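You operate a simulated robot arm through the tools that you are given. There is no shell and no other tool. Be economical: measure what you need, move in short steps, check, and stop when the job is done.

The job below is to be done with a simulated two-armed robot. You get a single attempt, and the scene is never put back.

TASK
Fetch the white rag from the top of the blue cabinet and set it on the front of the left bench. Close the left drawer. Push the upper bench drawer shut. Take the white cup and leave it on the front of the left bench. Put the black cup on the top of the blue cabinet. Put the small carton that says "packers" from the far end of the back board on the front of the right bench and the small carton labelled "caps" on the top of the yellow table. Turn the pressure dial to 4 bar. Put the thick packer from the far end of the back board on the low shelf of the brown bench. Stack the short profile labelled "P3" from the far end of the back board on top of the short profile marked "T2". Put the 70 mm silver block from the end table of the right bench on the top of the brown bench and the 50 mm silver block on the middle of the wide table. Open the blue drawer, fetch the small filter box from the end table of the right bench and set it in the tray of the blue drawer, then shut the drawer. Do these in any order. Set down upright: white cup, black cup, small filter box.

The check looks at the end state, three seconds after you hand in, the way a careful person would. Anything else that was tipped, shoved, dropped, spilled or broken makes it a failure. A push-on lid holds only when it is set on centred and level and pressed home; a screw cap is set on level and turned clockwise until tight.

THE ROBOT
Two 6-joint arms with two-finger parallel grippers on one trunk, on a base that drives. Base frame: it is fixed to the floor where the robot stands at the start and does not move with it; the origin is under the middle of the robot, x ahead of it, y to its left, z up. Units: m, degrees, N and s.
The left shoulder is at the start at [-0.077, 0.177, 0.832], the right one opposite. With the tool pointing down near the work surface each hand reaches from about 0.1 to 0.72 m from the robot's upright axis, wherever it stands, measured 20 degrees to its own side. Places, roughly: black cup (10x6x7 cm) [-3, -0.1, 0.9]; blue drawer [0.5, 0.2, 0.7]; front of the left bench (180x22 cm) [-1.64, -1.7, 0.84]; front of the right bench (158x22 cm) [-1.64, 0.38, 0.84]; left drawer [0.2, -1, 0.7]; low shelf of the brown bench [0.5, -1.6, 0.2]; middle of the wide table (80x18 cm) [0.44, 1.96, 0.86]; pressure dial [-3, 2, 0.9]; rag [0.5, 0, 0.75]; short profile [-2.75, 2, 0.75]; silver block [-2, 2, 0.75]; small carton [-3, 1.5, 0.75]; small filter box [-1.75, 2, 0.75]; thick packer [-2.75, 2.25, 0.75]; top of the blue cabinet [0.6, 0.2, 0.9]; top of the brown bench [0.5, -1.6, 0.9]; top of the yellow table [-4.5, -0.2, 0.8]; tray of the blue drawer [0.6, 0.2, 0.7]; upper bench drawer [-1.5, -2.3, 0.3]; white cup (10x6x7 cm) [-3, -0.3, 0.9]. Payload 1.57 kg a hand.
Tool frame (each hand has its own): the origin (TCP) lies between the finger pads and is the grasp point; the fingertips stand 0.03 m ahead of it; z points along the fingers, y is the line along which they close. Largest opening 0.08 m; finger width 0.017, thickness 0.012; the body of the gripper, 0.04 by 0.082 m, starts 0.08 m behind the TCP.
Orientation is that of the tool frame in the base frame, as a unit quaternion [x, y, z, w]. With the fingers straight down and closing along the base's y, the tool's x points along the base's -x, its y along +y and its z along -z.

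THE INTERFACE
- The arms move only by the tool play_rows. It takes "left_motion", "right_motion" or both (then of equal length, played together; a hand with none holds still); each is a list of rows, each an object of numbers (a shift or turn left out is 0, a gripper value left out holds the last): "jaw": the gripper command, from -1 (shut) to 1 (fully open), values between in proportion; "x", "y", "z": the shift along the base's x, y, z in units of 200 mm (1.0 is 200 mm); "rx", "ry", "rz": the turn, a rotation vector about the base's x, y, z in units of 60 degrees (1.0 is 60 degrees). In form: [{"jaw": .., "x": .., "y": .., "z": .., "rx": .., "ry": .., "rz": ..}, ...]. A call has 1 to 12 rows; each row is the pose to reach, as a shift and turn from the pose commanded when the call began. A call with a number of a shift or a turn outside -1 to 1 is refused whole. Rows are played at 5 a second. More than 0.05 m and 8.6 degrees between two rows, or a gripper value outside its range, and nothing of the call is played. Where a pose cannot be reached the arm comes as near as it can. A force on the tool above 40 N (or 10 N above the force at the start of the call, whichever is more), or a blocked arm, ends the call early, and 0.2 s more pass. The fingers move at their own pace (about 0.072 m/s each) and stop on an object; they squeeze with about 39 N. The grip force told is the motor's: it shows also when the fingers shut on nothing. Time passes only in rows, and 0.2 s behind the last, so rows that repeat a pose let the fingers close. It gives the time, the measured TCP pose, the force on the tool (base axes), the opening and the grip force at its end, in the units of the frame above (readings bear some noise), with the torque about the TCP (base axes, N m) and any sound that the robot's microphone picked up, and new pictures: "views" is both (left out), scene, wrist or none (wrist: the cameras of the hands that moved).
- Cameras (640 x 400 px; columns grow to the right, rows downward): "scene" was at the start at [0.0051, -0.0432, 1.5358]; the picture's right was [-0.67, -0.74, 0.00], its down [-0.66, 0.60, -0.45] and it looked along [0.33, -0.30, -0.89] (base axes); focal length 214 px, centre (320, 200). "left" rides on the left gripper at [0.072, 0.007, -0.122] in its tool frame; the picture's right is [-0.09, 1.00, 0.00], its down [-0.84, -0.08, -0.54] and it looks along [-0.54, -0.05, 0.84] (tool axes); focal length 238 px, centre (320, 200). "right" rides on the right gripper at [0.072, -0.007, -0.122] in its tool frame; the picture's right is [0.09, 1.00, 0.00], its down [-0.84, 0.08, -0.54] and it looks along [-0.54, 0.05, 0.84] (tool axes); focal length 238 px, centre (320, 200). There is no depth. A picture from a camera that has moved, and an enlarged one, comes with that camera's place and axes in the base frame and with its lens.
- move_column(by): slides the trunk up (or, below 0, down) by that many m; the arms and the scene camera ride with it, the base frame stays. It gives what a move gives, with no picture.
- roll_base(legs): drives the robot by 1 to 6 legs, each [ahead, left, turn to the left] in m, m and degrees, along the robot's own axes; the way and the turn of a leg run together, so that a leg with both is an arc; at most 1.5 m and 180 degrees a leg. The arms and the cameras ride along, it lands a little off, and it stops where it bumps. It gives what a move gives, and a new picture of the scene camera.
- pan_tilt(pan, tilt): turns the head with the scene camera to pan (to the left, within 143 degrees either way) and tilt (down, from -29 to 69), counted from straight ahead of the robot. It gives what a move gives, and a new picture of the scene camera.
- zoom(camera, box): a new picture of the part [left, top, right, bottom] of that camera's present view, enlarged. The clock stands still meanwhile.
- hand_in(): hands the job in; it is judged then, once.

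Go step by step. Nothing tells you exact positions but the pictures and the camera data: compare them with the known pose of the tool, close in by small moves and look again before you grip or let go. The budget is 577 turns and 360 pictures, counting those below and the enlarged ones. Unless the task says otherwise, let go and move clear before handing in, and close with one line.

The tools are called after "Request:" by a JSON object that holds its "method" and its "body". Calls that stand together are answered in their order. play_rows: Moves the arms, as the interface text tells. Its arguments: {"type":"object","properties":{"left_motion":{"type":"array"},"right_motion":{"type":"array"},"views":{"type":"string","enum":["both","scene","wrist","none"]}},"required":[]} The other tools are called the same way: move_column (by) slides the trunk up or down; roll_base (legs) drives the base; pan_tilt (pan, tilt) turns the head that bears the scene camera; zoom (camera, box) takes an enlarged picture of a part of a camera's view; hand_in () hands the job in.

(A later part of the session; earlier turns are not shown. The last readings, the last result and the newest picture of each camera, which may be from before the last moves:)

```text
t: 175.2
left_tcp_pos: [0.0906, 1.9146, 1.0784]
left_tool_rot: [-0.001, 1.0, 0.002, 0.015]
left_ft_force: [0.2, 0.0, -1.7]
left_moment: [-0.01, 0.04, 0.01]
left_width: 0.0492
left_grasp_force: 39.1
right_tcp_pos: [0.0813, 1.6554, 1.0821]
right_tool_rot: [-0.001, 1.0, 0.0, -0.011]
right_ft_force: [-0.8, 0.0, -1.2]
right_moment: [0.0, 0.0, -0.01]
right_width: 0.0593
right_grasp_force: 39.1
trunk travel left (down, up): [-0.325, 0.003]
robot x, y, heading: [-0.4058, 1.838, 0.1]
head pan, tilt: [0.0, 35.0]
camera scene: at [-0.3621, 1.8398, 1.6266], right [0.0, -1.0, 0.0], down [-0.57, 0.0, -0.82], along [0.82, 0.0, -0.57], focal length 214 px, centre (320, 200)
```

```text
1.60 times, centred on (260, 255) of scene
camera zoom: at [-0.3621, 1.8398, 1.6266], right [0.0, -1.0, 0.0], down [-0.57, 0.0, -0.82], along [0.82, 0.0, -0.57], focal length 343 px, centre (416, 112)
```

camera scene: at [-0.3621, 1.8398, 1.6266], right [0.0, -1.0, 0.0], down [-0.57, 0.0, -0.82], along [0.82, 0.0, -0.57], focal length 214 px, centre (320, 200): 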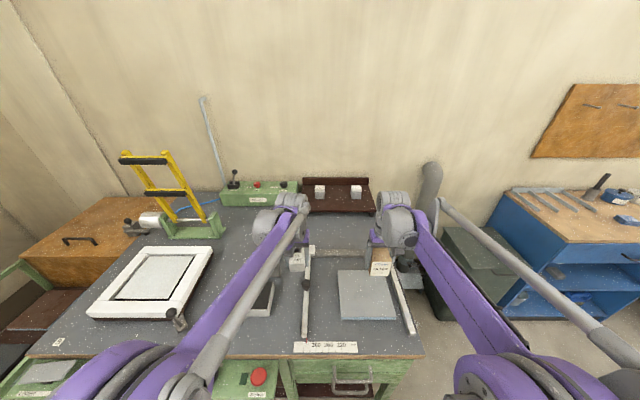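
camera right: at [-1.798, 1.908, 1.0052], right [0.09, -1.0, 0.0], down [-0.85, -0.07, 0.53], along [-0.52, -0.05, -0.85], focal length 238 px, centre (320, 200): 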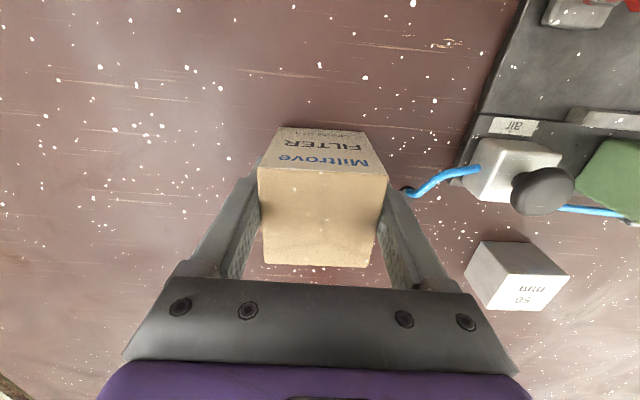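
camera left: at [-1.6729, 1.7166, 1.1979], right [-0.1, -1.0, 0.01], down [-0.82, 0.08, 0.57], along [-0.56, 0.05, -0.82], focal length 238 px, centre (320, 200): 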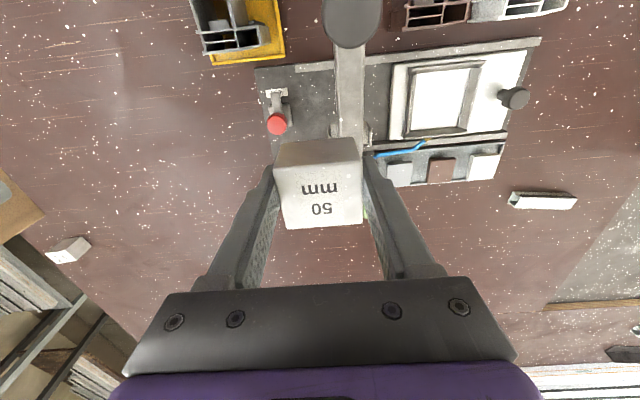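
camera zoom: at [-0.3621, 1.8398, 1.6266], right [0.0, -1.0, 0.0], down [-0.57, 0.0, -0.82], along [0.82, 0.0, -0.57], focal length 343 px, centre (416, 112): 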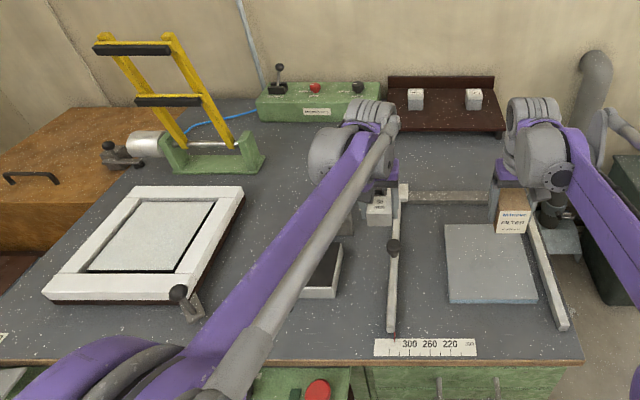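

Request:
{"method": "roll_base", "body": {"legs": [[0.12, 0, 0]]}}

Request:
{"method": "play_rows", "body": {"left_motion": [{"x": 0.2, "y": 0.1}, {"x": 0.4, "y": 0.2}, {"x": 0.6, "y": 0.3}, {"x": 0.8, "y": 0.4}, {"x": 0.95, "y": 0.5}], "views": "wrist"}}

```text
t: 176.4
left_tcp_pos: [0.189, 1.9014, 1.0763]
left_tool_rot: [0.005, 1.0, 0.001, 0.013]
left_ft_force: [0.3, 1.2, -0.5]
left_moment: [-0.05, 0.05, -0.02]
left_width: 0.0495
left_grasp_force: 39.2
right_tcp_pos: [0.1778, 1.6415, 1.0825]
right_tool_rot: [0.003, 1.0, -0.002, -0.011]
right_ft_force: [0.1, 0.9, -1.6]
right_moment: [0.01, 0.01, 0.01]
right_width: 0.0595
right_grasp_force: 39.3
trunk travel left (down, up): [-0.325, 0.003]
robot x, y, heading: [-0.3128, 1.8284, -0.3]
head pan, tilt: [0.0, 35.0]
stopped in leg 1: the robot was blocked; the commanded pose is now the measured one
camera scene: at [-0.2631, 1.8318, 1.6268], right [-0.01, -1.0, 0.0], down [-0.58, 0.0, -0.82], along [0.82, -0.01, -0.58], focal length 214 px, centre (320, 200)
```

scene: 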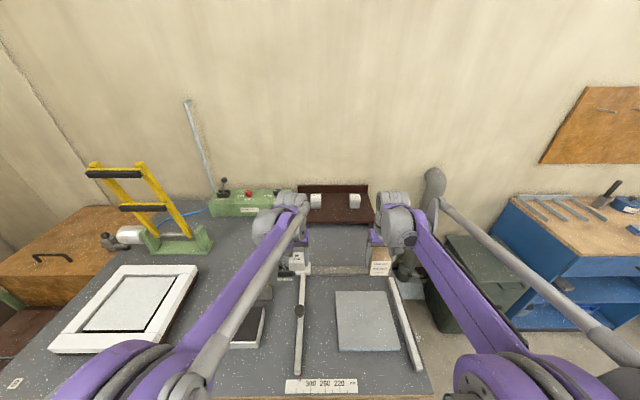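

```text
t: 177.7
left_tcp_pos: [0.3777, 1.9956, 1.0774]
left_tool_rot: [0.004, 1.0, 0.003, 0.013]
left_ft_force: [-0.5, 0.2, -1.0]
left_moment: [-0.01, -0.01, 0.01]
left_width: 0.0497
left_grasp_force: 38.9
right_tcp_pos: [0.1749, 1.6366, 1.0832]
right_tool_rot: [0.004, 1.0, 0.0, -0.011]
right_ft_force: [0.6, -0.3, -1.4]
right_moment: [0.0, 0.01, 0.0]
right_width: 0.0598
right_grasp_force: 39.1
trunk travel left (down, up): [-0.325, 0.003]
robot x, y, heading: [-0.3143, 1.8253, -0.5]
head pan, tilt: [0.0, 35.0]
camera left: at [0.302, 2.0022, 1.1973], right [0.1, 0.99, 0.01], down [0.82, -0.09, 0.56], along [0.56, -0.05, -0.83], focal length 238 px, centre (320, 200)
```

left: 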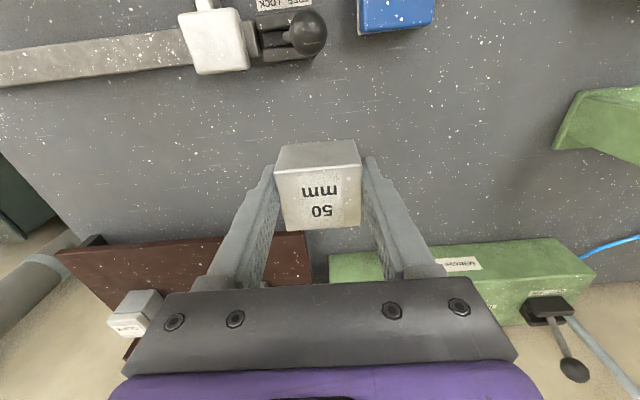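

The spot below is clear. Extend slightly and descend.

Request:
{"method": "play_rows", "body": {"left_motion": [{"z": -0.2, "x": 0.05}, {"z": -0.4, "x": 0.1}, {"z": -0.55, "x": 0.15}, {"z": -0.7, "x": 0.2}, {"z": -0.7, "x": 0.22}], "views": "wrist"}}

```text
t: 178.8
left_tcp_pos: [0.4205, 1.9954, 0.9383]
left_tool_rot: [0.004, 1.0, 0.002, 0.015]
left_ft_force: [0.0, -0.7, -1.0]
left_moment: [-0.01, 0.0, 0.01]
left_width: 0.0493
left_grasp_force: 38.8
right_tcp_pos: [0.1734, 1.6365, 1.0836]
right_tool_rot: [0.003, 1.0, 0.0, -0.011]
right_ft_force: [0.5, 1.0, -0.8]
right_moment: [-0.01, -0.05, -0.02]
right_width: 0.0593
right_grasp_force: 39.4
trunk travel left (down, up): [-0.325, 0.003]
robot x, y, heading: [-0.3089, 1.8278, -0.5]
head pan, tilt: [0.0, 35.0]
camera left: at [0.3445, 2.0022, 1.057], right [0.1, 0.99, 0.01], down [0.82, -0.09, 0.57], along [0.56, -0.05, -0.82], focal length 238 px, centre (320, 200)
```

left: 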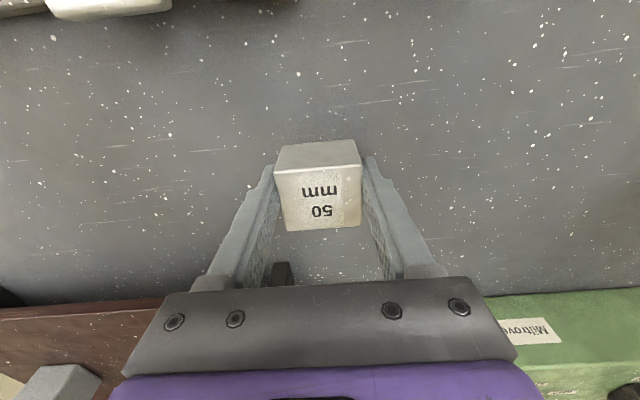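

Request:
{"method": "play_rows", "body": {"left_motion": [{"z": -0.08}, {"z": -0.15}, {"z": -0.165}], "views": "none"}}

Request:
{"method": "play_rows", "body": {"left_motion": [{"z": -0.015}, {"z": -0.03}, {"z": -0.045}, {"z": -0.06}, {"z": -0.075}], "views": "wrist"}}

```text
t: 179.7
left_tcp_pos: [0.4216, 1.996, 0.9052]
left_tool_rot: [0.004, 1.0, 0.002, 0.015]
left_ft_force: [0.3, -0.4, -2.5]
left_moment: [-0.01, 0.01, 0.02]
left_width: 0.0494
left_grasp_force: 39.4
right_tcp_pos: [0.1746, 1.6368, 1.0823]
right_tool_rot: [0.003, 1.0, 0.0, -0.01]
right_ft_force: [0.8, 0.0, -1.3]
right_moment: [0.0, 0.0, 0.01]
right_width: 0.0595
right_grasp_force: 38.6
trunk travel left (down, up): [-0.325, 0.003]
robot x, y, heading: [-0.3087, 1.8241, -0.4]
head pan, tilt: [0.0, 35.0]
```

```text
t: 180.9
left_tcp_pos: [0.4203, 1.9947, 0.896]
left_tool_rot: [0.003, 1.0, 0.002, 0.019]
left_ft_force: [10.1, 0.4, 30.3]
left_moment: [-0.59, 0.16, 0.14]
left_width: 0.0491
left_grasp_force: 39.2
right_tcp_pos: [0.1713, 1.6367, 1.084]
right_tool_rot: [0.004, 1.0, 0.0, -0.009]
right_ft_force: [0.0, 0.2, -0.8]
right_moment: [-0.02, -0.01, -0.02]
right_width: 0.0596
right_grasp_force: 38.9
trunk travel left (down, up): [-0.325, 0.003]
robot x, y, heading: [-0.3138, 1.8279, -0.3]
head pan, tilt: [0.0, 35.0]
stopped in row 5 (left hand): the force on the tool passed its limit at 45 N (the readings are from after the stop); the commanded pose is now the measured one
camera left: at [0.3433, 2.0024, 1.0159], right [0.1, 1.0, 0.01], down [0.82, -0.09, 0.57], along [0.57, -0.05, -0.82], focal length 238 px, centre (320, 200)
```

left: 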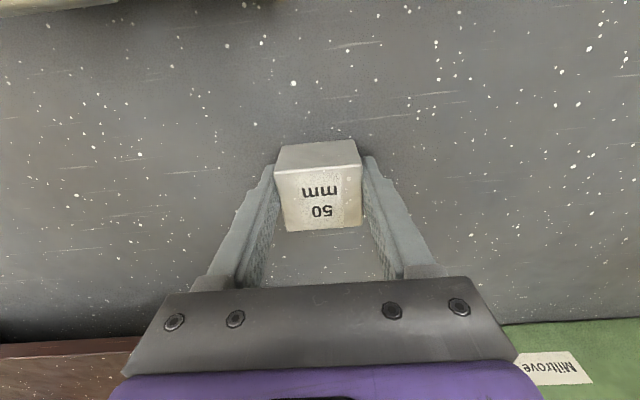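

Contact. Release and lift.

Request:
{"method": "play_rows", "body": {"left_motion": [{"z": 0.01, "jaw": 0.0}, {"z": 0.01, "jaw": 1}, {"z": 0.01, "jaw": 1}, {"z": 0.15}, {"z": 0.35}, {"z": 0.6}, {"z": 0.85}, {"z": 0.95, "x": -0.2}, {"z": 0.95, "x": -0.4}, {"z": 0.95, "x": -0.6}, {"z": 0.95, "x": -0.8}, {"z": 0.95, "x": -1.0}], "views": "wrist"}}

```text
t: 183.5
left_tcp_pos: [0.2194, 1.9959, 1.0814]
left_tool_rot: [0.003, 1.0, 0.003, 0.017]
left_ft_force: [0.1, 0.8, -0.1]
left_moment: [0.0, 0.01, 0.03]
left_width: 0.08
left_grasp_force: 0.0
left hand out of reach, approached as far as the arm can: row 6, 7
right_tcp_pos: [0.1729, 1.6361, 1.0835]
right_tool_rot: [0.003, 1.0, 0.001, -0.009]
right_ft_force: [-0.5, -0.2, -1.2]
right_moment: [-0.01, -0.02, 0.01]
right_width: 0.0593
right_grasp_force: 38.9
trunk travel left (down, up): [-0.325, 0.003]
robot x, y, heading: [-0.3097, 1.8267, -0.6]
head pan, tilt: [0.0, 35.0]
camera left: at [0.1422, 2.0029, 1.2005], right [0.1, 0.99, 0.01], down [0.82, -0.09, 0.57], along [0.57, -0.05, -0.82], focal length 238 px, centre (320, 200)
```

left: 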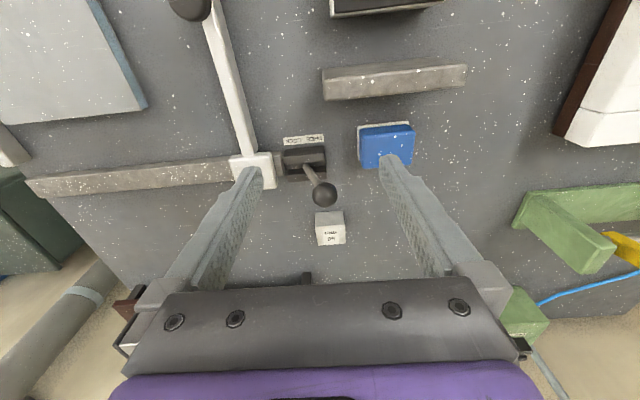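

The 50 mm block stands on the strip. Now drive to the blue cabinet with the filter box.

Request:
{"method": "roll_base", "body": {"legs": [[-0.4, 0, 0.5], [0, -0.9, 0], [0, -0.87, 0]]}}

Request:
{"method": "pan_tilt", "body": {"pan": 0, "tilt": 40}}

```text
t: 201.5
left_tcp_pos: [-0.1734, 0.2239, 1.0805]
left_tool_rot: [-0.002, 1.0, 0.002, 0.015]
left_ft_force: [1.1, 0.3, -0.9]
left_moment: [-0.02, 0.01, 0.01]
left_width: 0.0801
left_grasp_force: 0.1
right_tcp_pos: [-0.2168, -0.1375, 1.082]
right_tool_rot: [-0.002, 1.0, 0.0, -0.01]
right_ft_force: [-0.4, -0.2, -1.1]
right_moment: [-0.01, 0.02, 0.01]
right_width: 0.0594
right_grasp_force: 38.9
trunk travel left (down, up): [-0.325, 0.003]
robot x, y, heading: [-0.7025, 0.048, -0.0]
head pan, tilt: [0.0, 35.0]
camera scene: at [-0.6596, 0.047, 1.6267], right [0.0, -1.0, 0.0], down [-0.57, 0.0, -0.82], along [0.82, 0.0, -0.57], focal length 214 px, centre (320, 200)
```

scene: 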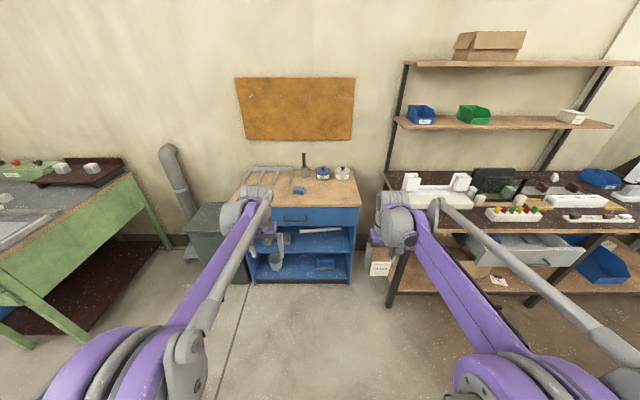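

```text
t: 202.2
left_tcp_pos: [-0.1731, 0.2231, 1.0814]
left_tool_rot: [-0.002, 1.0, 0.003, 0.016]
left_ft_force: [0.2, 0.4, -0.6]
left_moment: [0.0, 0.0, 0.01]
left_width: 0.0801
left_grasp_force: 0.1
right_tcp_pos: [-0.2154, -0.1366, 1.0822]
right_tool_rot: [-0.002, 1.0, 0.0, -0.01]
right_ft_force: [0.2, -0.1, -1.1]
right_moment: [0.01, -0.02, 0.03]
right_width: 0.0595
right_grasp_force: 38.9
trunk travel left (down, up): [-0.325, 0.003]
robot x, y, heading: [-0.6998, 0.0508, 0.1]
head pan, tilt: [0.0, 40.0]
camera scene: at [-0.6627, 0.0469, 1.6192], right [0.0, -1.0, 0.0], down [-0.64, 0.0, -0.77], along [0.77, 0.0, -0.64], focal length 214 px, centre (320, 200)
```

scene: 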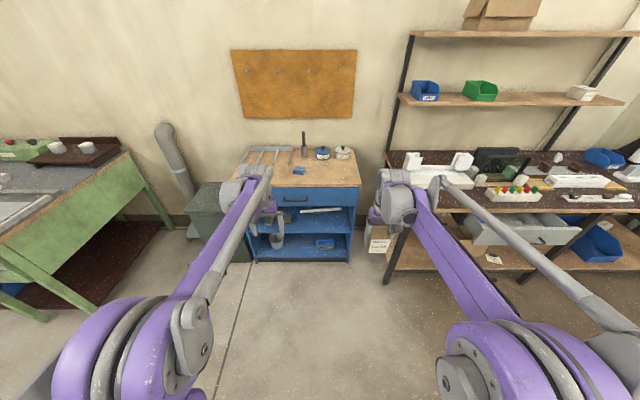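

Request:
{"method": "zoom", "body": {"camera": "scene", "box": [220, 140, 380, 240]}}

Request:
{"method": "zoom", "body": {"camera": "scene", "box": [380, 140, 640, 300]}}

```text
4.00 times, centred on (300, 190) of scene
camera zoom: at [-0.6627, 0.0469, 1.6192], right [0.0, -1.0, 0.0], down [-0.64, 0.0, -0.77], along [0.77, 0.0, -0.64], focal length 858 px, centre (400, 240)
```

zoom: 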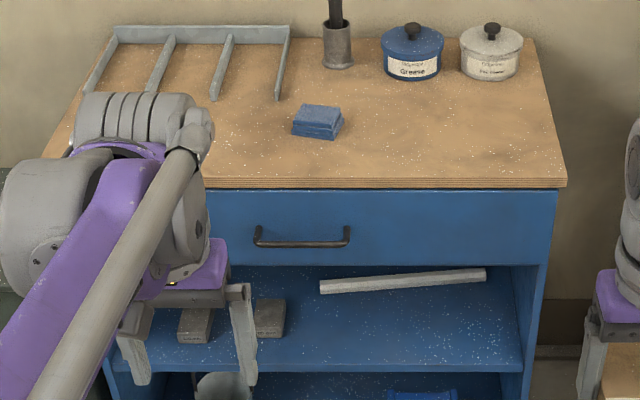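

```text
2.46 times, centred on (510, 220) of scene
camera zoom: at [-0.6627, 0.0469, 1.6192], right [0.0, -1.0, 0.0], down [-0.64, 0.0, -0.77], along [0.77, 0.0, -0.64], focal length 528 px, centre (-148, 151)
```

zoom: 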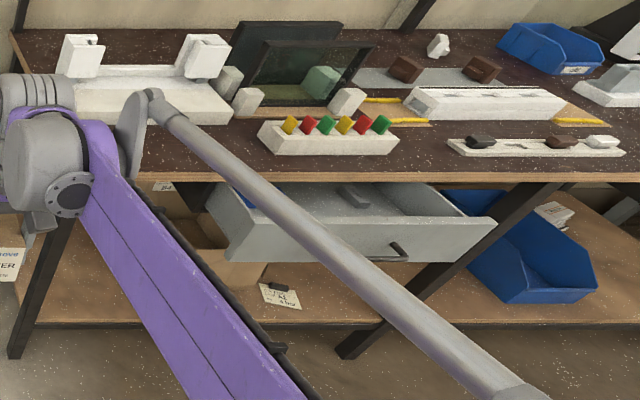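

The grey left drawer seems to have rolled open again — I'll redo that later, gently. Now orient the left hand horizontally, pointing forward.

Request:
{"method": "play_rows", "body": {"left_motion": [{"ry": -0.14, "x": 0.1}, {"ry": -0.28, "x": 0.2}, {"ry": -0.42, "x": 0.25}, {"ry": -0.56, "x": 0.3}, {"ry": -0.7, "x": 0.3}, {"ry": -0.84, "x": 0.3}, {"ry": -0.98, "x": 0.3}], "views": "none"}}

Request:
{"method": "play_rows", "body": {"left_motion": [{"ry": -0.13, "z": -0.1}, {"ry": -0.26, "z": -0.25}, {"ry": -0.39, "z": -0.45}, {"ry": -0.52, "z": -0.65}, {"ry": -0.52, "z": -0.8}], "views": "both"}}

```text
t: 203.8
left_tcp_pos: [-0.1152, 0.2245, 1.0811]
left_tool_rot: [-0.002, 0.863, 0.001, 0.506]
left_ft_force: [0.5, 0.0, 0.0]
left_moment: [0.03, -0.01, -0.03]
left_width: 0.08
left_grasp_force: 0.0
right_tcp_pos: [-0.2161, -0.1359, 1.0826]
right_tool_rot: [-0.002, 1.0, 0.0, -0.01]
right_ft_force: [0.3, -0.9, -0.6]
right_moment: [0.01, 0.03, -0.01]
right_width: 0.0594
right_grasp_force: 39.2
trunk travel left (down, up): [-0.325, 0.003]
robot x, y, heading: [-0.7078, 0.0473, 0.2]
head pan, tilt: [0.0, 40.0]
```

```text
t: 205.0
left_tcp_pos: [-0.0863, 0.2227, 0.9455]
left_tool_rot: [-0.003, 0.696, 0.001, 0.718]
left_ft_force: [-0.4, -0.2, 0.5]
left_moment: [0.03, -0.04, 0.02]
left_width: 0.0801
left_grasp_force: 0.0
left hand out of reach, approached as far as the arm can: row 4, 5
right_tcp_pos: [-0.2147, -0.1365, 1.0834]
right_tool_rot: [-0.002, 1.0, 0.0, -0.01]
right_ft_force: [0.1, 0.0, -2.2]
right_moment: [0.0, -0.01, -0.04]
right_width: 0.0594
right_grasp_force: 39.1
trunk travel left (down, up): [-0.325, 0.003]
robot x, y, heading: [-0.7011, 0.0503, 0.4]
head pan, tilt: [0.0, 40.0]
camera scene: at [-0.6624, 0.0469, 1.6192], right [0.0, -1.0, 0.0], down [-0.64, 0.0, -0.77], along [0.77, 0.0, -0.64], focal length 214 px, centre (320, 200)
camera left: at [-0.2057, 0.2284, 0.8685], right [-0.01, 1.0, 0.09], down [-0.57, -0.08, 0.82], along [0.82, -0.04, 0.57], focal length 238 px, centre (320, 200)
```

scene: 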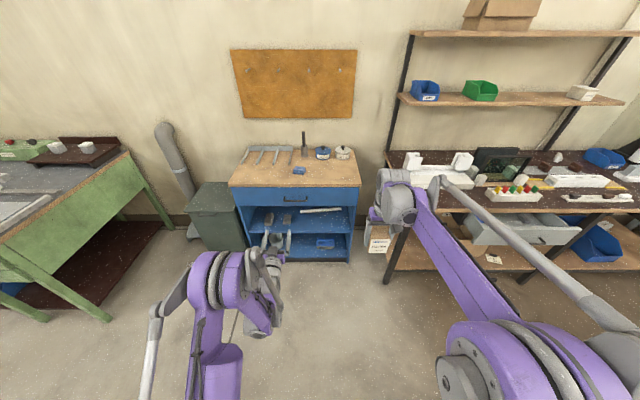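
left: 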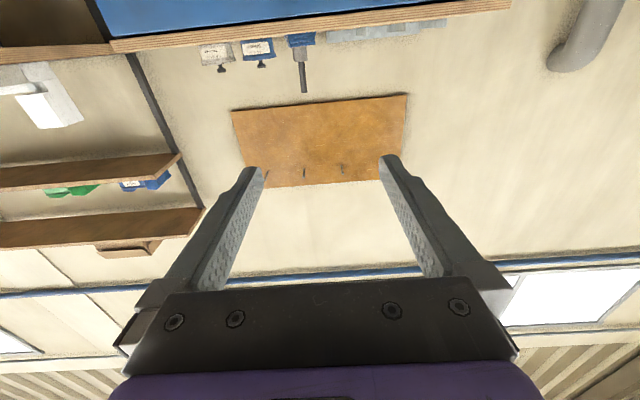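

Request:
{"method": "play_rows", "body": {"left_motion": [{"rx": 0.14}, {"rx": 0.28}, {"rx": 0.42}, {"rx": 0.56}, {"rx": 0.7}, {"rx": 0.84}, {"rx": 0.98}], "views": "none"}}

Request:
{"method": "play_rows", "body": {"left_motion": [{"rx": 0.13}, {"rx": 0.26}, {"rx": 0.39}, {"rx": 0.5, "ry": -0.01}], "views": "wrist"}}

```text
t: 206.6
left_tcp_pos: [-0.0856, 0.2234, 0.9447]
left_tool_rot: [0.35, 0.606, 0.343, 0.627]
left_ft_force: [0.2, 0.4, -0.6]
left_moment: [-0.02, 0.05, 0.01]
left_width: 0.0802
left_grasp_force: 0.1
right_tcp_pos: [-0.2153, -0.1346, 1.0827]
right_tool_rot: [-0.002, 1.0, 0.001, -0.011]
right_ft_force: [0.3, -0.4, -0.1]
right_moment: [-0.01, 0.0, 0.02]
right_width: 0.0592
right_grasp_force: 39.1
trunk travel left (down, up): [-0.325, 0.003]
robot x, y, heading: [-0.7049, 0.0522, 0.2]
head pan, tilt: [0.0, 40.0]
```

```text
t: 207.6
left_tcp_pos: [-0.0861, 0.2242, 0.9436]
left_tool_rot: [0.5, 0.493, 0.49, 0.517]
left_ft_force: [-0.2, -0.1, -0.4]
left_moment: [0.03, 0.0, -0.03]
left_width: 0.0801
left_grasp_force: 0.0
right_tcp_pos: [-0.215, -0.1366, 1.0819]
right_tool_rot: [-0.002, 1.0, -0.001, -0.011]
right_ft_force: [1.0, 0.8, -1.0]
right_moment: [-0.02, 0.05, -0.02]
right_width: 0.0592
right_grasp_force: 39.0
trunk travel left (down, up): [-0.325, 0.003]
robot x, y, heading: [-0.7032, 0.0501, -0.0]
head pan, tilt: [0.0, 40.0]
camera left: at [-0.2052, 0.2997, 0.9471], right [-0.02, -0.07, 1.0], down [-0.57, -0.82, -0.07], along [0.82, -0.57, -0.02], focal length 238 px, centre (320, 200)
```

left: 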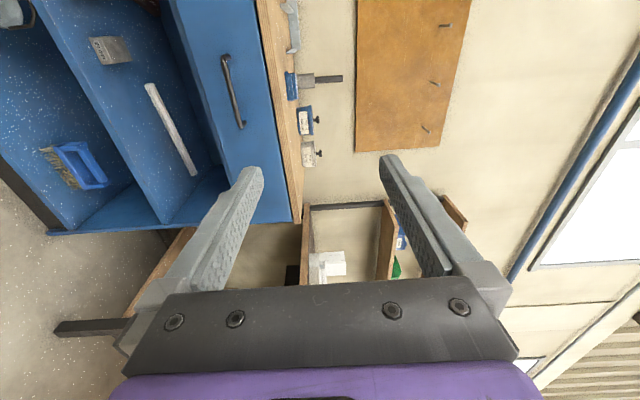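

The handle is at ≈(0.368,0.206,0.756). Drive ahead and lower the hand to handle height.

Request:
{"method": "roll_base", "body": {"legs": [[0.33, 0, 0]]}}

Request:
{"method": "play_rows", "body": {"left_motion": [{"z": -0.15}, {"z": -0.3}, {"z": -0.45}, {"z": -0.6, "y": -0.05}, {"z": -0.75, "y": -0.1}, {"z": -0.9, "y": -0.1}], "views": "wrist"}}

```text
t: 209.7
left_tcp_pos: [0.2421, 0.223, 0.9441]
left_tool_rot: [0.499, 0.493, 0.488, 0.519]
left_ft_force: [-0.5, 0.1, 0.8]
left_moment: [0.0, 0.05, -0.02]
left_width: 0.0799
left_grasp_force: 0.0
right_tcp_pos: [0.1102, -0.1357, 1.0824]
right_tool_rot: [0.0, 1.0, -0.001, -0.01]
right_ft_force: [-0.1, 0.4, -1.0]
right_moment: [0.0, 0.0, -0.01]
right_width: 0.0595
right_grasp_force: 38.8
trunk travel left (down, up): [-0.325, 0.003]
robot x, y, heading: [-0.3757, 0.0444, -0.2]
head pan, tilt: [0.0, 40.0]
camera scene: at [-0.3361, 0.0473, 1.619], right [0.0, -1.0, 0.0], down [-0.64, 0.0, -0.77], along [0.77, 0.0, -0.64], focal length 214 px, centre (320, 200)
```

scene: 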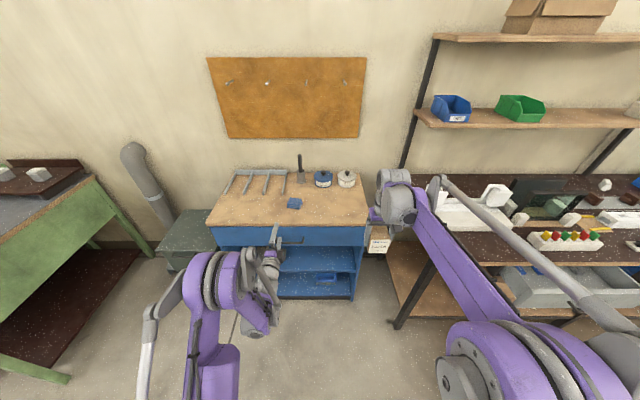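

```text
t: 211.1
left_tcp_pos: [0.3139, 0.1999, 0.7728]
left_tool_rot: [0.499, 0.493, 0.488, 0.519]
left_ft_force: [0.8, -1.0, -1.1]
left_moment: [0.01, -0.02, -0.04]
left_width: 0.0797
left_grasp_force: 0.1
left hand out of reach, approached as far as the arm can: row 1, 2, 3, 4, 5, 6
right_tcp_pos: [0.1097, -0.1363, 1.0831]
right_tool_rot: [-0.001, 1.0, 0.0, -0.01]
right_ft_force: [-0.2, 0.1, -1.1]
right_moment: [0.01, 0.02, 0.0]
right_width: 0.0597
right_grasp_force: 38.7
trunk travel left (down, up): [-0.325, 0.003]
robot x, y, heading: [-0.3774, 0.0474, 0.2]
head pan, tilt: [0.0, 40.0]
camera left: at [0.1925, 0.2768, 0.7756], right [-0.02, -0.07, 1.0], down [-0.57, -0.82, -0.07], along [0.82, -0.57, -0.02], focal length 238 px, centre (320, 200)
```

left: 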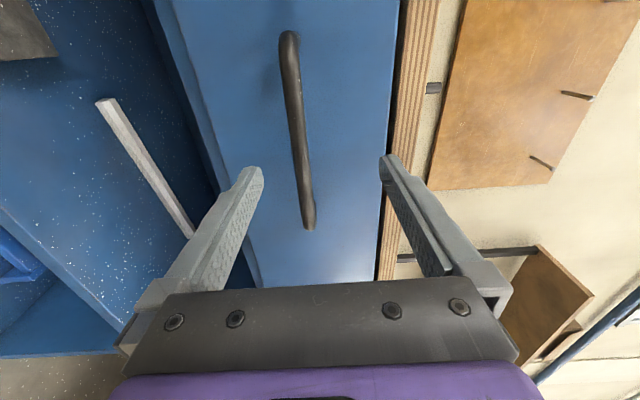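

Request:
{"method": "play_rows", "body": {"left_motion": [{"z": -0.03, "x": 0.05, "jaw": 0.3}, {"z": -0.06, "x": 0.1}, {"z": -0.06, "x": 0.15}, {"z": -0.06, "x": 0.15}], "views": "wrist"}}

```text
t: 212.1
left_tcp_pos: [0.3426, 0.2002, 0.762]
left_tool_rot: [0.499, 0.493, 0.488, 0.519]
left_ft_force: [0.3, 1.0, -0.3]
left_moment: [0.01, -0.01, -0.01]
left_width: 0.0522
left_grasp_force: 0.1
right_tcp_pos: [0.1111, -0.1365, 1.0814]
right_tool_rot: [-0.001, 1.0, 0.0, -0.011]
right_ft_force: [0.9, 0.2, -1.4]
right_moment: [0.02, -0.01, -0.03]
right_width: 0.0594
right_grasp_force: 39.0
trunk travel left (down, up): [-0.325, 0.003]
robot x, y, heading: [-0.3772, 0.0476, 0.1]
head pan, tilt: [0.0, 40.0]
camera left: at [0.2224, 0.2769, 0.7648], right [-0.02, -0.07, 1.0], down [-0.57, -0.82, -0.07], along [0.82, -0.57, -0.02], focal length 238 px, centre (320, 200)
```

left: 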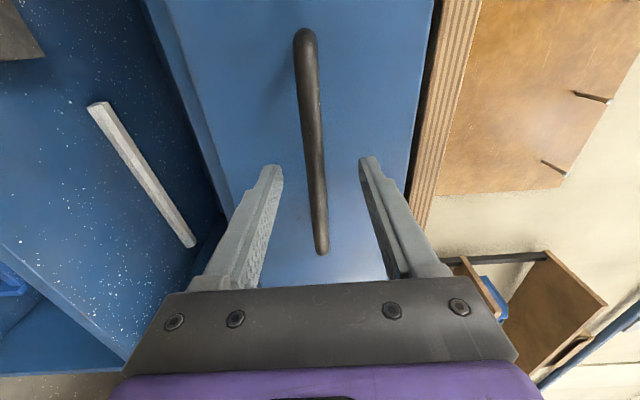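

Request:
{"method": "play_rows", "body": {"left_motion": [{"x": 0.03}, {"x": 0.06}, {"x": 0.06}], "views": "none"}}

Request:
{"method": "play_rows", "body": {"left_motion": [{"jaw": -1}, {"jaw": -1}, {"jaw": -1}], "views": "wrist"}}

```text
t: 212.9
left_tcp_pos: [0.354, 0.2005, 0.7624]
left_tool_rot: [0.5, 0.493, 0.489, 0.519]
left_ft_force: [0.8, 0.1, 0.1]
left_moment: [-0.02, 0.0, 0.01]
left_width: 0.052
left_grasp_force: 0.0
right_tcp_pos: [0.1096, -0.1359, 1.0844]
right_tool_rot: [0.0, 1.0, 0.0, -0.01]
right_ft_force: [-0.9, 0.0, -0.9]
right_moment: [0.02, 0.01, 0.01]
right_width: 0.0593
right_grasp_force: 39.2
trunk travel left (down, up): [-0.325, 0.003]
robot x, y, heading: [-0.3827, 0.0495, 0.3]
head pan, tilt: [0.0, 40.0]
```

```text
t: 213.7
left_tcp_pos: [0.3539, 0.1999, 0.7604]
left_tool_rot: [0.5, 0.493, 0.488, 0.518]
left_ft_force: [-4.4, -0.6, -16.7]
left_moment: [0.54, 0.01, 0.05]
left_width: 0.0119
left_grasp_force: 29.8
right_tcp_pos: [0.1109, -0.1353, 1.0813]
right_tool_rot: [-0.001, 1.0, 0.0, -0.011]
right_ft_force: [-0.3, 0.5, -1.3]
right_moment: [0.0, 0.02, -0.01]
right_width: 0.0593
right_grasp_force: 39.0
trunk travel left (down, up): [-0.325, 0.003]
robot x, y, heading: [-0.3801, 0.0465, 0.1]
head pan, tilt: [0.0, 40.0]
camera left: at [0.2343, 0.2767, 0.7635], right [-0.01, -0.07, 1.0], down [-0.57, -0.82, -0.06], along [0.82, -0.57, -0.03], focal length 238 px, centre (320, 200)
```

left: 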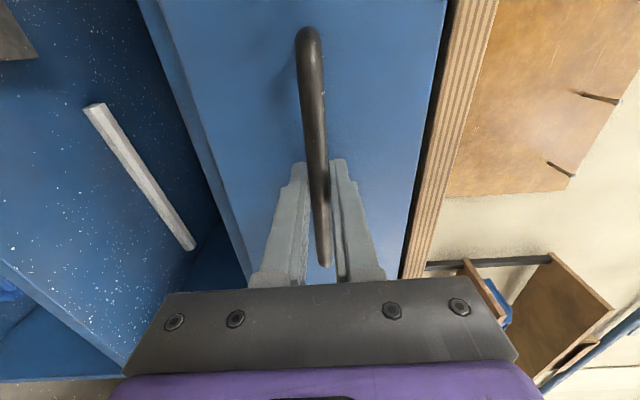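

Handle gripped. Pull the drawer open by rolling the base backwards.

Request:
{"method": "roll_base", "body": {"legs": [[-0.12, 0, 0]]}}

```text
t: 215.0
left_tcp_pos: [0.2378, 0.1997, 0.7596]
left_tool_rot: [0.5, 0.494, 0.488, 0.517]
left_ft_force: [2.5, -7.5, -27.9]
left_moment: [0.5, 0.0, 0.03]
left_width: 0.0122
left_grasp_force: 29.9
right_tcp_pos: [-0.0043, -0.1366, 1.0821]
right_tool_rot: [-0.001, 1.0, -0.001, -0.01]
right_ft_force: [-0.3, -0.4, -1.6]
right_moment: [0.04, 0.0, -0.01]
right_width: 0.0595
right_grasp_force: 39.2
trunk travel left (down, up): [-0.325, 0.003]
robot x, y, heading: [-0.4971, 0.0447, 0.2]
head pan, tilt: [0.0, 40.0]
camera scene: at [-0.45, 0.0469, 1.6193], right [0.0, -1.0, 0.0], down [-0.65, 0.0, -0.76], along [0.76, 0.0, -0.65], focal length 214 px, centre (320, 200)
```

scene: 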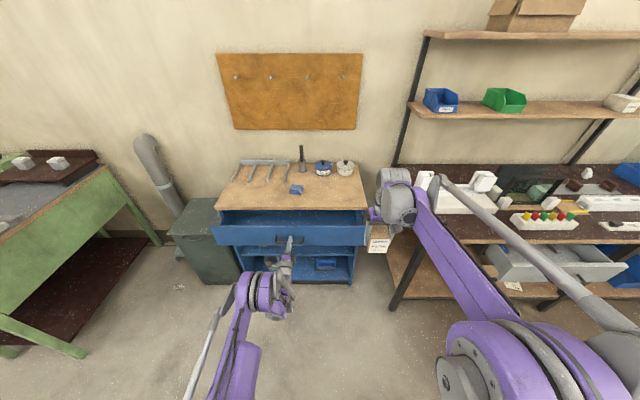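

Request:
{"method": "roll_base", "body": {"legs": [[-0.13, 0, 0]]}}

```text
t: 216.2
left_tcp_pos: [0.1095, 0.1989, 0.7601]
left_tool_rot: [0.5, 0.495, 0.487, 0.517]
left_ft_force: [1.9, -1.1, -21.0]
left_moment: [0.5, 0.05, 0.2]
left_width: 0.0118
left_grasp_force: 29.4
right_tcp_pos: [-0.1347, -0.137, 1.0819]
right_tool_rot: [-0.003, 1.0, 0.001, -0.011]
right_ft_force: [0.2, -0.3, -1.3]
right_moment: [-0.02, 0.0, 0.0]
right_width: 0.0594
right_grasp_force: 38.7
trunk travel left (down, up): [-0.325, 0.003]
robot x, y, heading: [-0.6238, 0.0486, -0.1]
head pan, tilt: [0.0, 40.0]
camera scene: at [-0.5796, 0.0473, 1.6193], right [0.0, -1.0, 0.0], down [-0.64, 0.0, -0.76], along [0.76, 0.0, -0.64], focal length 214 px, centre (320, 200)
```

scene: 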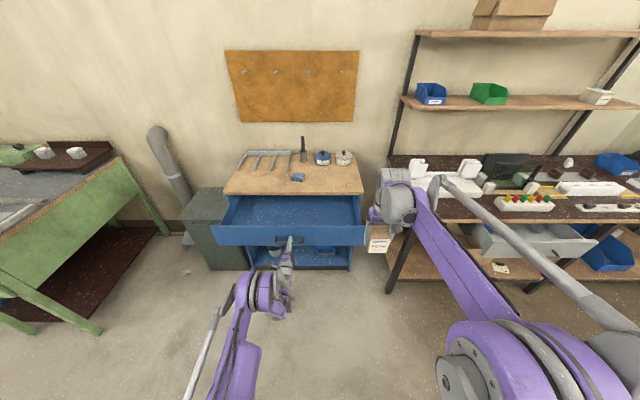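

Drawer is open ~0.24 m. Release the handle, back off a bit and raise the left hand.

Request:
{"method": "play_rows", "body": {"left_motion": [{"jaw": -0.2}, {"jaw": 0.3}, {"jaw": 0.3}], "views": "none"}}

Request:
{"method": "roll_base", "body": {"legs": [[-0.1, 0, 0]]}}

Request:
{"method": "play_rows", "body": {"left_motion": [{"z": 0.2}, {"z": 0.4}, {"z": 0.6}, {"z": 0.8}, {"z": 1.0}], "views": "none"}}

Request:
{"method": "play_rows", "body": {"left_motion": [{"z": 0.2, "y": 0.05}, {"z": 0.4, "y": 0.1}, {"z": 0.5, "y": 0.2}, {"z": 0.5, "y": 0.3}], "views": "scene"}}

```text
t: 217.1
left_tcp_pos: [0.1062, 0.2004, 0.7618]
left_tool_rot: [0.5, 0.494, 0.488, 0.517]
left_ft_force: [0.6, 0.0, 0.3]
left_moment: [0.01, -0.01, -0.03]
left_width: 0.0518
left_grasp_force: 0.0
right_tcp_pos: [-0.1368, -0.1367, 1.0825]
right_tool_rot: [-0.002, 1.0, -0.001, -0.01]
right_ft_force: [-0.3, -0.1, -0.5]
right_moment: [0.0, -0.02, -0.03]
right_width: 0.0596
right_grasp_force: 39.4
trunk travel left (down, up): [-0.325, 0.003]
robot x, y, heading: [-0.626, 0.0472, 0.2]
head pan, tilt: [0.0, 40.0]
```

```text
t: 218.2
left_tcp_pos: [0.0087, 0.2006, 0.7622]
left_tool_rot: [0.5, 0.495, 0.488, 0.517]
left_ft_force: [-0.2, 0.0, -0.2]
left_moment: [0.01, 0.0, -0.03]
left_width: 0.052
left_grasp_force: 0.0
right_tcp_pos: [-0.2349, -0.1371, 1.083]
right_tool_rot: [-0.002, 1.0, 0.0, -0.01]
right_ft_force: [0.3, 0.4, -0.8]
right_moment: [-0.02, -0.02, 0.03]
right_width: 0.0596
right_grasp_force: 39.3
trunk travel left (down, up): [-0.325, 0.003]
robot x, y, heading: [-0.7227, 0.0467, 0.2]
head pan, tilt: [0.0, 40.0]
camera scene: at [-0.6816, 0.0468, 1.6195], right [0.0, -1.0, 0.0], down [-0.64, 0.0, -0.77], along [0.77, 0.0, -0.64], focal length 214 px, centre (320, 200)
```

scene: 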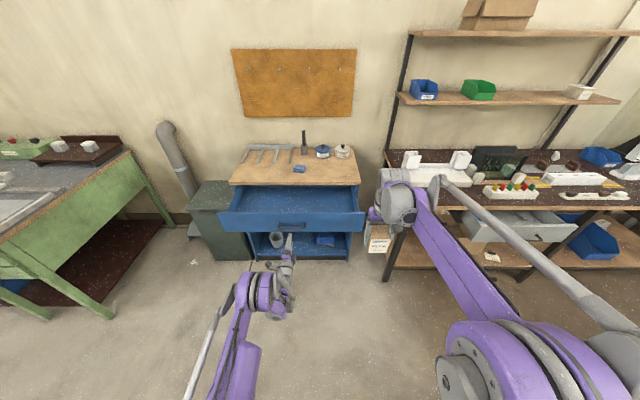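

```text
t: 219.4
left_tcp_pos: [0.0072, 0.1995, 0.9611]
left_tool_rot: [0.5, 0.494, 0.488, 0.517]
left_ft_force: [0.6, 0.4, 0.3]
left_moment: [-0.01, 0.0, 0.0]
left_width: 0.0519
left_grasp_force: 0.1
right_tcp_pos: [-0.237, -0.1372, 1.0828]
right_tool_rot: [-0.002, 1.0, 0.0, -0.01]
right_ft_force: [0.1, -0.4, -1.0]
right_moment: [0.01, 0.02, 0.0]
right_width: 0.0592
right_grasp_force: 38.6
trunk travel left (down, up): [-0.325, 0.003]
robot x, y, heading: [-0.726, 0.0459, 0.3]
head pan, tilt: [0.0, 40.0]
```

```text
t: 220.4
left_tcp_pos: [0.0077, 0.2599, 1.0617]
left_tool_rot: [0.5, 0.495, 0.488, 0.517]
left_ft_force: [-1.0, -0.8, -1.0]
left_moment: [-0.01, -0.02, -0.03]
left_width: 0.0522
left_grasp_force: 0.0
right_tcp_pos: [-0.2354, -0.1367, 1.0818]
right_tool_rot: [-0.003, 1.0, 0.0, -0.011]
right_ft_force: [0.0, -0.2, -2.0]
right_moment: [0.01, 0.01, 0.02]
right_width: 0.0596
right_grasp_force: 39.0
trunk travel left (down, up): [-0.325, 0.003]
robot x, y, heading: [-0.7221, 0.0491, 0.3]
head pan, tilt: [0.0, 40.0]
camera scene: at [-0.682, 0.0473, 1.6192], right [0.0, -1.0, 0.0], down [-0.64, 0.0, -0.77], along [0.77, 0.0, -0.64], focal length 214 px, centre (320, 200)
```

scene: 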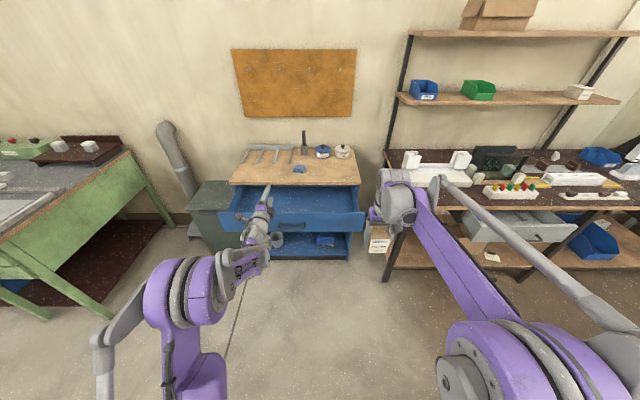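

Request:
{"method": "roll_base", "body": {"legs": [[0.3, 0.1, 0]]}}

Request:
{"method": "play_rows", "body": {"right_motion": [{"x": 0.2, "y": 0.05}, {"x": 0.4, "y": 0.1}, {"x": 0.6, "y": 0.1}, {"x": 0.8, "y": 0.1}, {"x": 0.95, "y": 0.1}], "views": "wrist"}}

```text
t: 222.5
left_tcp_pos: [0.304, 0.36, 1.0613]
left_tool_rot: [0.5, 0.495, 0.488, 0.517]
left_ft_force: [0.6, -0.1, 0.7]
left_moment: [-0.01, 0.01, 0.01]
left_width: 0.0518
left_grasp_force: 0.0
right_tcp_pos: [0.06, -0.0379, 1.0815]
right_tool_rot: [-0.002, 1.0, 0.0, -0.01]
right_ft_force: [0.3, 0.0, -1.6]
right_moment: [-0.03, -0.01, -0.03]
right_width: 0.0592
right_grasp_force: 38.7
trunk travel left (down, up): [-0.325, 0.003]
robot x, y, heading: [-0.4256, 0.1459, 0.3]
head pan, tilt: [0.0, 40.0]
camera scene: at [-0.3861, 0.1458, 1.619], right [0.0, -1.0, 0.0], down [-0.64, 0.0, -0.77], along [0.77, 0.0, -0.64], focal length 214 px, centre (320, 200)
```

scene: 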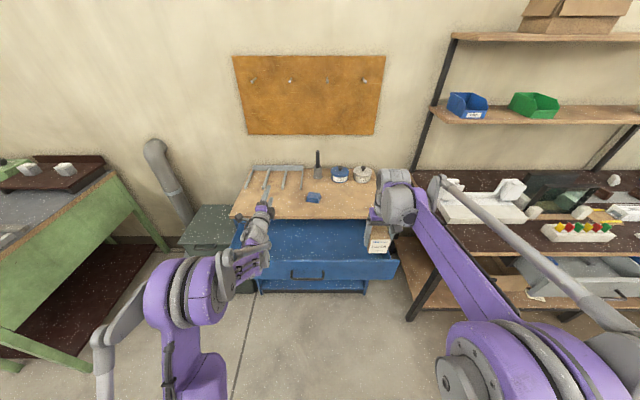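

```text
t: 223.7
left_tcp_pos: [0.3049, 0.3585, 1.0601]
left_tool_rot: [0.501, 0.494, 0.488, 0.517]
left_ft_force: [0.7, 0.1, -0.3]
left_moment: [0.01, -0.02, -0.01]
left_width: 0.0518
left_grasp_force: 0.2
right_tcp_pos: [0.2525, -0.0178, 1.0814]
right_tool_rot: [-0.002, 1.0, 0.0, -0.011]
right_ft_force: [0.6, -0.3, -2.4]
right_moment: [0.03, 0.02, -0.05]
right_width: 0.0592
right_grasp_force: 39.1
trunk travel left (down, up): [-0.325, 0.003]
robot x, y, heading: [-0.4241, 0.148, 0.0]
head pan, tilt: [0.0, 40.0]
camera right: at [0.1838, -0.0247, 1.2046], right [-0.1, 1.0, 0.0], down [0.85, 0.08, 0.52], along [0.52, 0.05, -0.85], focal length 238 px, centre (320, 200)
```

right: 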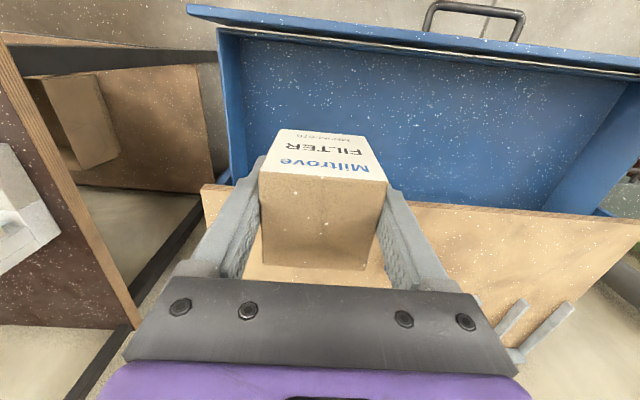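

Drawer opening spans x 0.17–0.39. Centre the box at (0.275, 0.03) and lower it in.

Request:
{"method": "play_rows", "body": {"right_motion": [{"x": 0.06, "y": 0.12}, {"x": 0.11, "y": 0.24}, {"x": 0.11, "y": 0.24, "z": -0.2}, {"x": 0.11, "y": 0.24, "z": -0.4}, {"x": 0.11, "y": 0.24, "z": -0.6}, {"x": 0.11, "y": 0.24, "z": -0.8}, {"x": 0.11, "y": 0.24, "z": -1.0}], "views": "wrist"}}

```text
t: 225.3
left_tcp_pos: [0.3056, 0.3599, 1.0604]
left_tool_rot: [0.499, 0.495, 0.487, 0.517]
left_ft_force: [-1.4, 0.5, 0.2]
left_moment: [0.03, 0.0, 0.0]
left_width: 0.052
left_grasp_force: 0.0
right_tcp_pos: [0.2745, 0.0306, 0.8806]
right_tool_rot: [-0.001, 1.0, -0.001, -0.011]
right_ft_force: [0.0, 0.7, -2.1]
right_moment: [0.0, 0.0, 0.01]
right_width: 0.0594
right_grasp_force: 38.9
right hand out of reach, approached as far as the arm can: row 1, 2, 3
trunk travel left (down, up): [-0.325, 0.003]
robot x, y, heading: [-0.4271, 0.15, 0.1]
head pan, tilt: [0.0, 40.0]
camera right: at [0.2051, 0.0236, 1.003], right [-0.1, 1.0, 0.0], down [0.85, 0.08, 0.52], along [0.52, 0.05, -0.85], focal length 238 px, centre (320, 200)
```

right: 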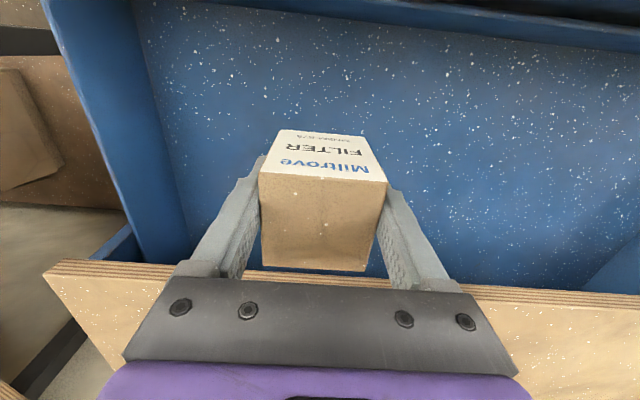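

Request:
{"method": "play_rows", "body": {"right_motion": [{"z": -0.15}, {"z": -0.3}, {"z": -0.45}], "views": "wrist"}}

```text
t: 226.1
left_tcp_pos: [0.306, 0.3592, 1.0602]
left_tool_rot: [0.5, 0.495, 0.487, 0.517]
left_ft_force: [0.4, 0.2, 0.2]
left_moment: [0.01, 0.01, -0.01]
left_width: 0.0518
left_grasp_force: 0.0
right_tcp_pos: [0.275, 0.0315, 0.7908]
right_tool_rot: [-0.002, 1.0, 0.0, -0.011]
right_ft_force: [0.2, 0.0, -1.3]
right_moment: [0.01, 0.0, 0.03]
right_width: 0.0593
right_grasp_force: 39.1
trunk travel left (down, up): [-0.325, 0.003]
robot x, y, heading: [-0.4288, 0.1477, 0.2]
head pan, tilt: [0.0, 40.0]
camera right: at [0.2053, 0.0235, 0.9141], right [-0.1, 1.0, 0.0], down [0.85, 0.08, 0.52], along [0.52, 0.05, -0.85], focal length 238 px, centre (320, 200)
```

right: 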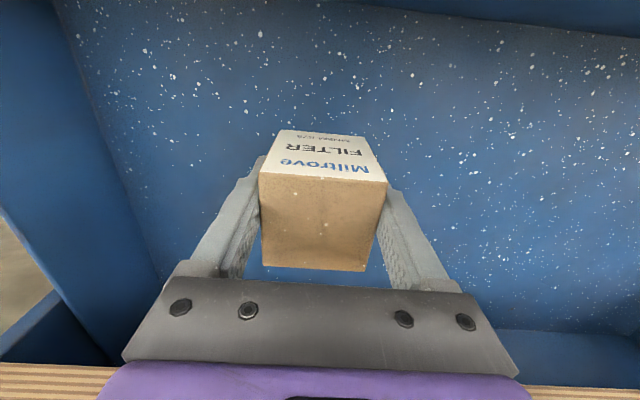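

Request:
{"method": "play_rows", "body": {"right_motion": [{"z": -0.03}, {"z": -0.06}, {"z": -0.09}, {"z": -0.11}, {"z": -0.13}, {"z": -0.15}, {"z": -0.17}, {"z": -0.19}, {"z": -0.21}, {"z": -0.23}, {"z": -0.25}, {"z": -0.27}], "views": "none"}}

```text
t: 228.7
left_tcp_pos: [0.3038, 0.3595, 1.0607]
left_tool_rot: [0.499, 0.495, 0.488, 0.518]
left_ft_force: [-1.2, -0.3, 1.3]
left_moment: [0.01, 0.01, 0.01]
left_width: 0.0522
left_grasp_force: 0.1
right_tcp_pos: [0.273, 0.0304, 0.7386]
right_tool_rot: [-0.002, 1.0, 0.0, -0.01]
right_ft_force: [-0.1, 0.5, -0.5]
right_moment: [0.02, 0.02, 0.03]
right_width: 0.0594
right_grasp_force: 39.3
trunk travel left (down, up): [-0.325, 0.003]
robot x, y, heading: [-0.4235, 0.1471, -0.1]
head pan, tilt: [0.0, 40.0]
```

Request:
{"method": "play_rows", "body": {"right_motion": [{"z": -0.02}, {"z": -0.04}, {"z": -0.06}, {"z": -0.08}, {"z": -0.1}, {"z": -0.12}, {"z": -0.14}, {"z": -0.16}], "views": "wrist"}}

```text
t: 229.7
left_tcp_pos: [0.3028, 0.3603, 1.0618]
left_tool_rot: [0.499, 0.495, 0.488, 0.518]
left_ft_force: [-0.3, -0.9, -0.3]
left_moment: [0.03, 0.0, 0.0]
left_width: 0.0518
left_grasp_force: 0.1
right_tcp_pos: [0.271, 0.0306, 0.7264]
right_tool_rot: [-0.001, 1.0, -0.001, -0.009]
right_ft_force: [1.4, -0.8, 23.3]
right_moment: [0.18, -0.41, 0.0]
right_width: 0.0595
right_grasp_force: 39.2
trunk travel left (down, up): [-0.325, 0.003]
robot x, y, heading: [-0.4242, 0.1441, 0.2]
head pan, tilt: [0.0, 40.0]
stopped in row 4 (right hand): the force on the tool passed its limit at 50 N (the readings are from after the stop); the commanded pose is now the measured one
camera right: at [0.2027, 0.024, 0.8499], right [-0.1, 1.0, 0.0], down [0.85, 0.08, 0.53], along [0.52, 0.05, -0.85], focal length 238 px, centre (320, 200)
```

right: 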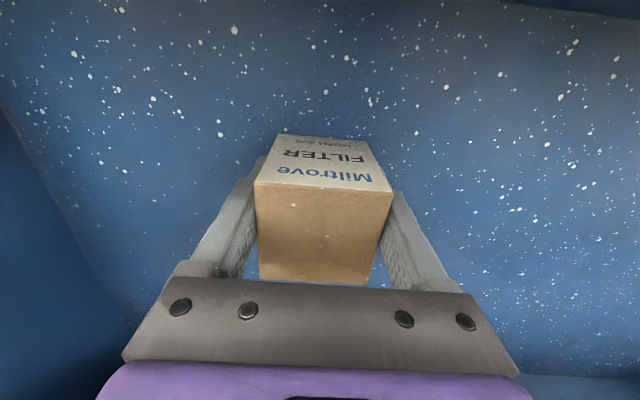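

Contact with the tray floor. Release and lift.

Request:
{"method": "play_rows", "body": {"right_motion": [{"z": 0.005, "jaw": -0.2}, {"z": 0.005, "jaw": 0.6}, {"z": 0.005, "jaw": 0.7}, {"z": 0.1}, {"z": 0.3}, {"z": 0.5}, {"z": 0.7}, {"z": 0.9}, {"z": 1.0}], "views": "none"}}

Request:
{"method": "play_rows", "body": {"right_motion": [{"z": 0.2}, {"z": 0.4}, {"z": 0.6, "x": -0.1}, {"z": 0.75, "x": -0.3}, {"z": 0.75, "x": -0.5}, {"z": 0.75, "x": -0.7}, {"z": 0.75, "x": -0.9}], "views": "both"}}

```text
t: 231.7
left_tcp_pos: [0.3046, 0.3601, 1.0618]
left_tool_rot: [0.5, 0.495, 0.487, 0.517]
left_ft_force: [-0.2, 0.3, -0.4]
left_moment: [0.03, -0.04, 0.02]
left_width: 0.052
left_grasp_force: 0.1
right_tcp_pos: [0.2731, 0.0303, 0.925]
right_tool_rot: [-0.002, 1.0, 0.0, -0.01]
right_ft_force: [0.4, 0.7, -0.1]
right_moment: [-0.01, 0.0, -0.02]
right_width: 0.0683
right_grasp_force: 0.0
trunk travel left (down, up): [-0.325, 0.003]
robot x, y, heading: [-0.427, 0.1467, -0.0]
head pan, tilt: [0.0, 40.0]
```

```text
t: 233.3
left_tcp_pos: [0.3021, 0.3595, 1.0624]
left_tool_rot: [0.5, 0.495, 0.488, 0.517]
left_ft_force: [-0.7, -0.6, 0.2]
left_moment: [0.01, 0.02, -0.02]
left_width: 0.0519
left_grasp_force: 0.0
right_tcp_pos: [0.0912, 0.0322, 1.0752]
right_tool_rot: [-0.002, 1.0, 0.0, -0.009]
right_ft_force: [-0.5, 0.6, -0.2]
right_moment: [0.02, -0.01, 0.03]
right_width: 0.068
right_grasp_force: 0.1
trunk travel left (down, up): [-0.325, 0.003]
robot x, y, heading: [-0.4275, 0.1488, 0.0]
head pan, tilt: [0.0, 40.0]
camera scene: at [-0.3875, 0.1458, 1.6192], right [0.0, -1.0, 0.0], down [-0.64, 0.0, -0.77], along [0.77, 0.0, -0.64], focal length 214 px, centre (320, 200)
camera right: at [0.0217, 0.0244, 1.1982], right [-0.1, 1.0, 0.0], down [0.85, 0.08, 0.53], along [0.52, 0.05, -0.85], focal length 238 px, centre (320, 200)
```

scene: 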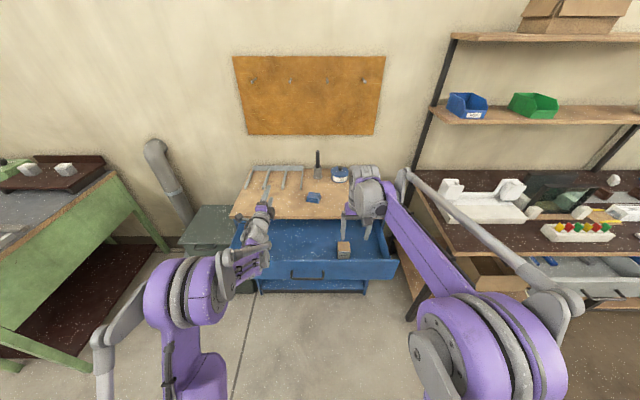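
right: 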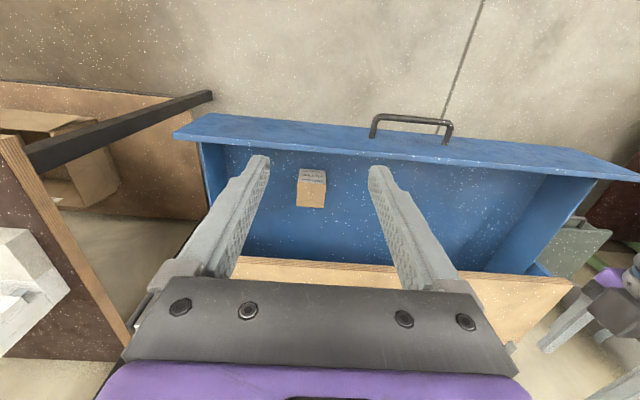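

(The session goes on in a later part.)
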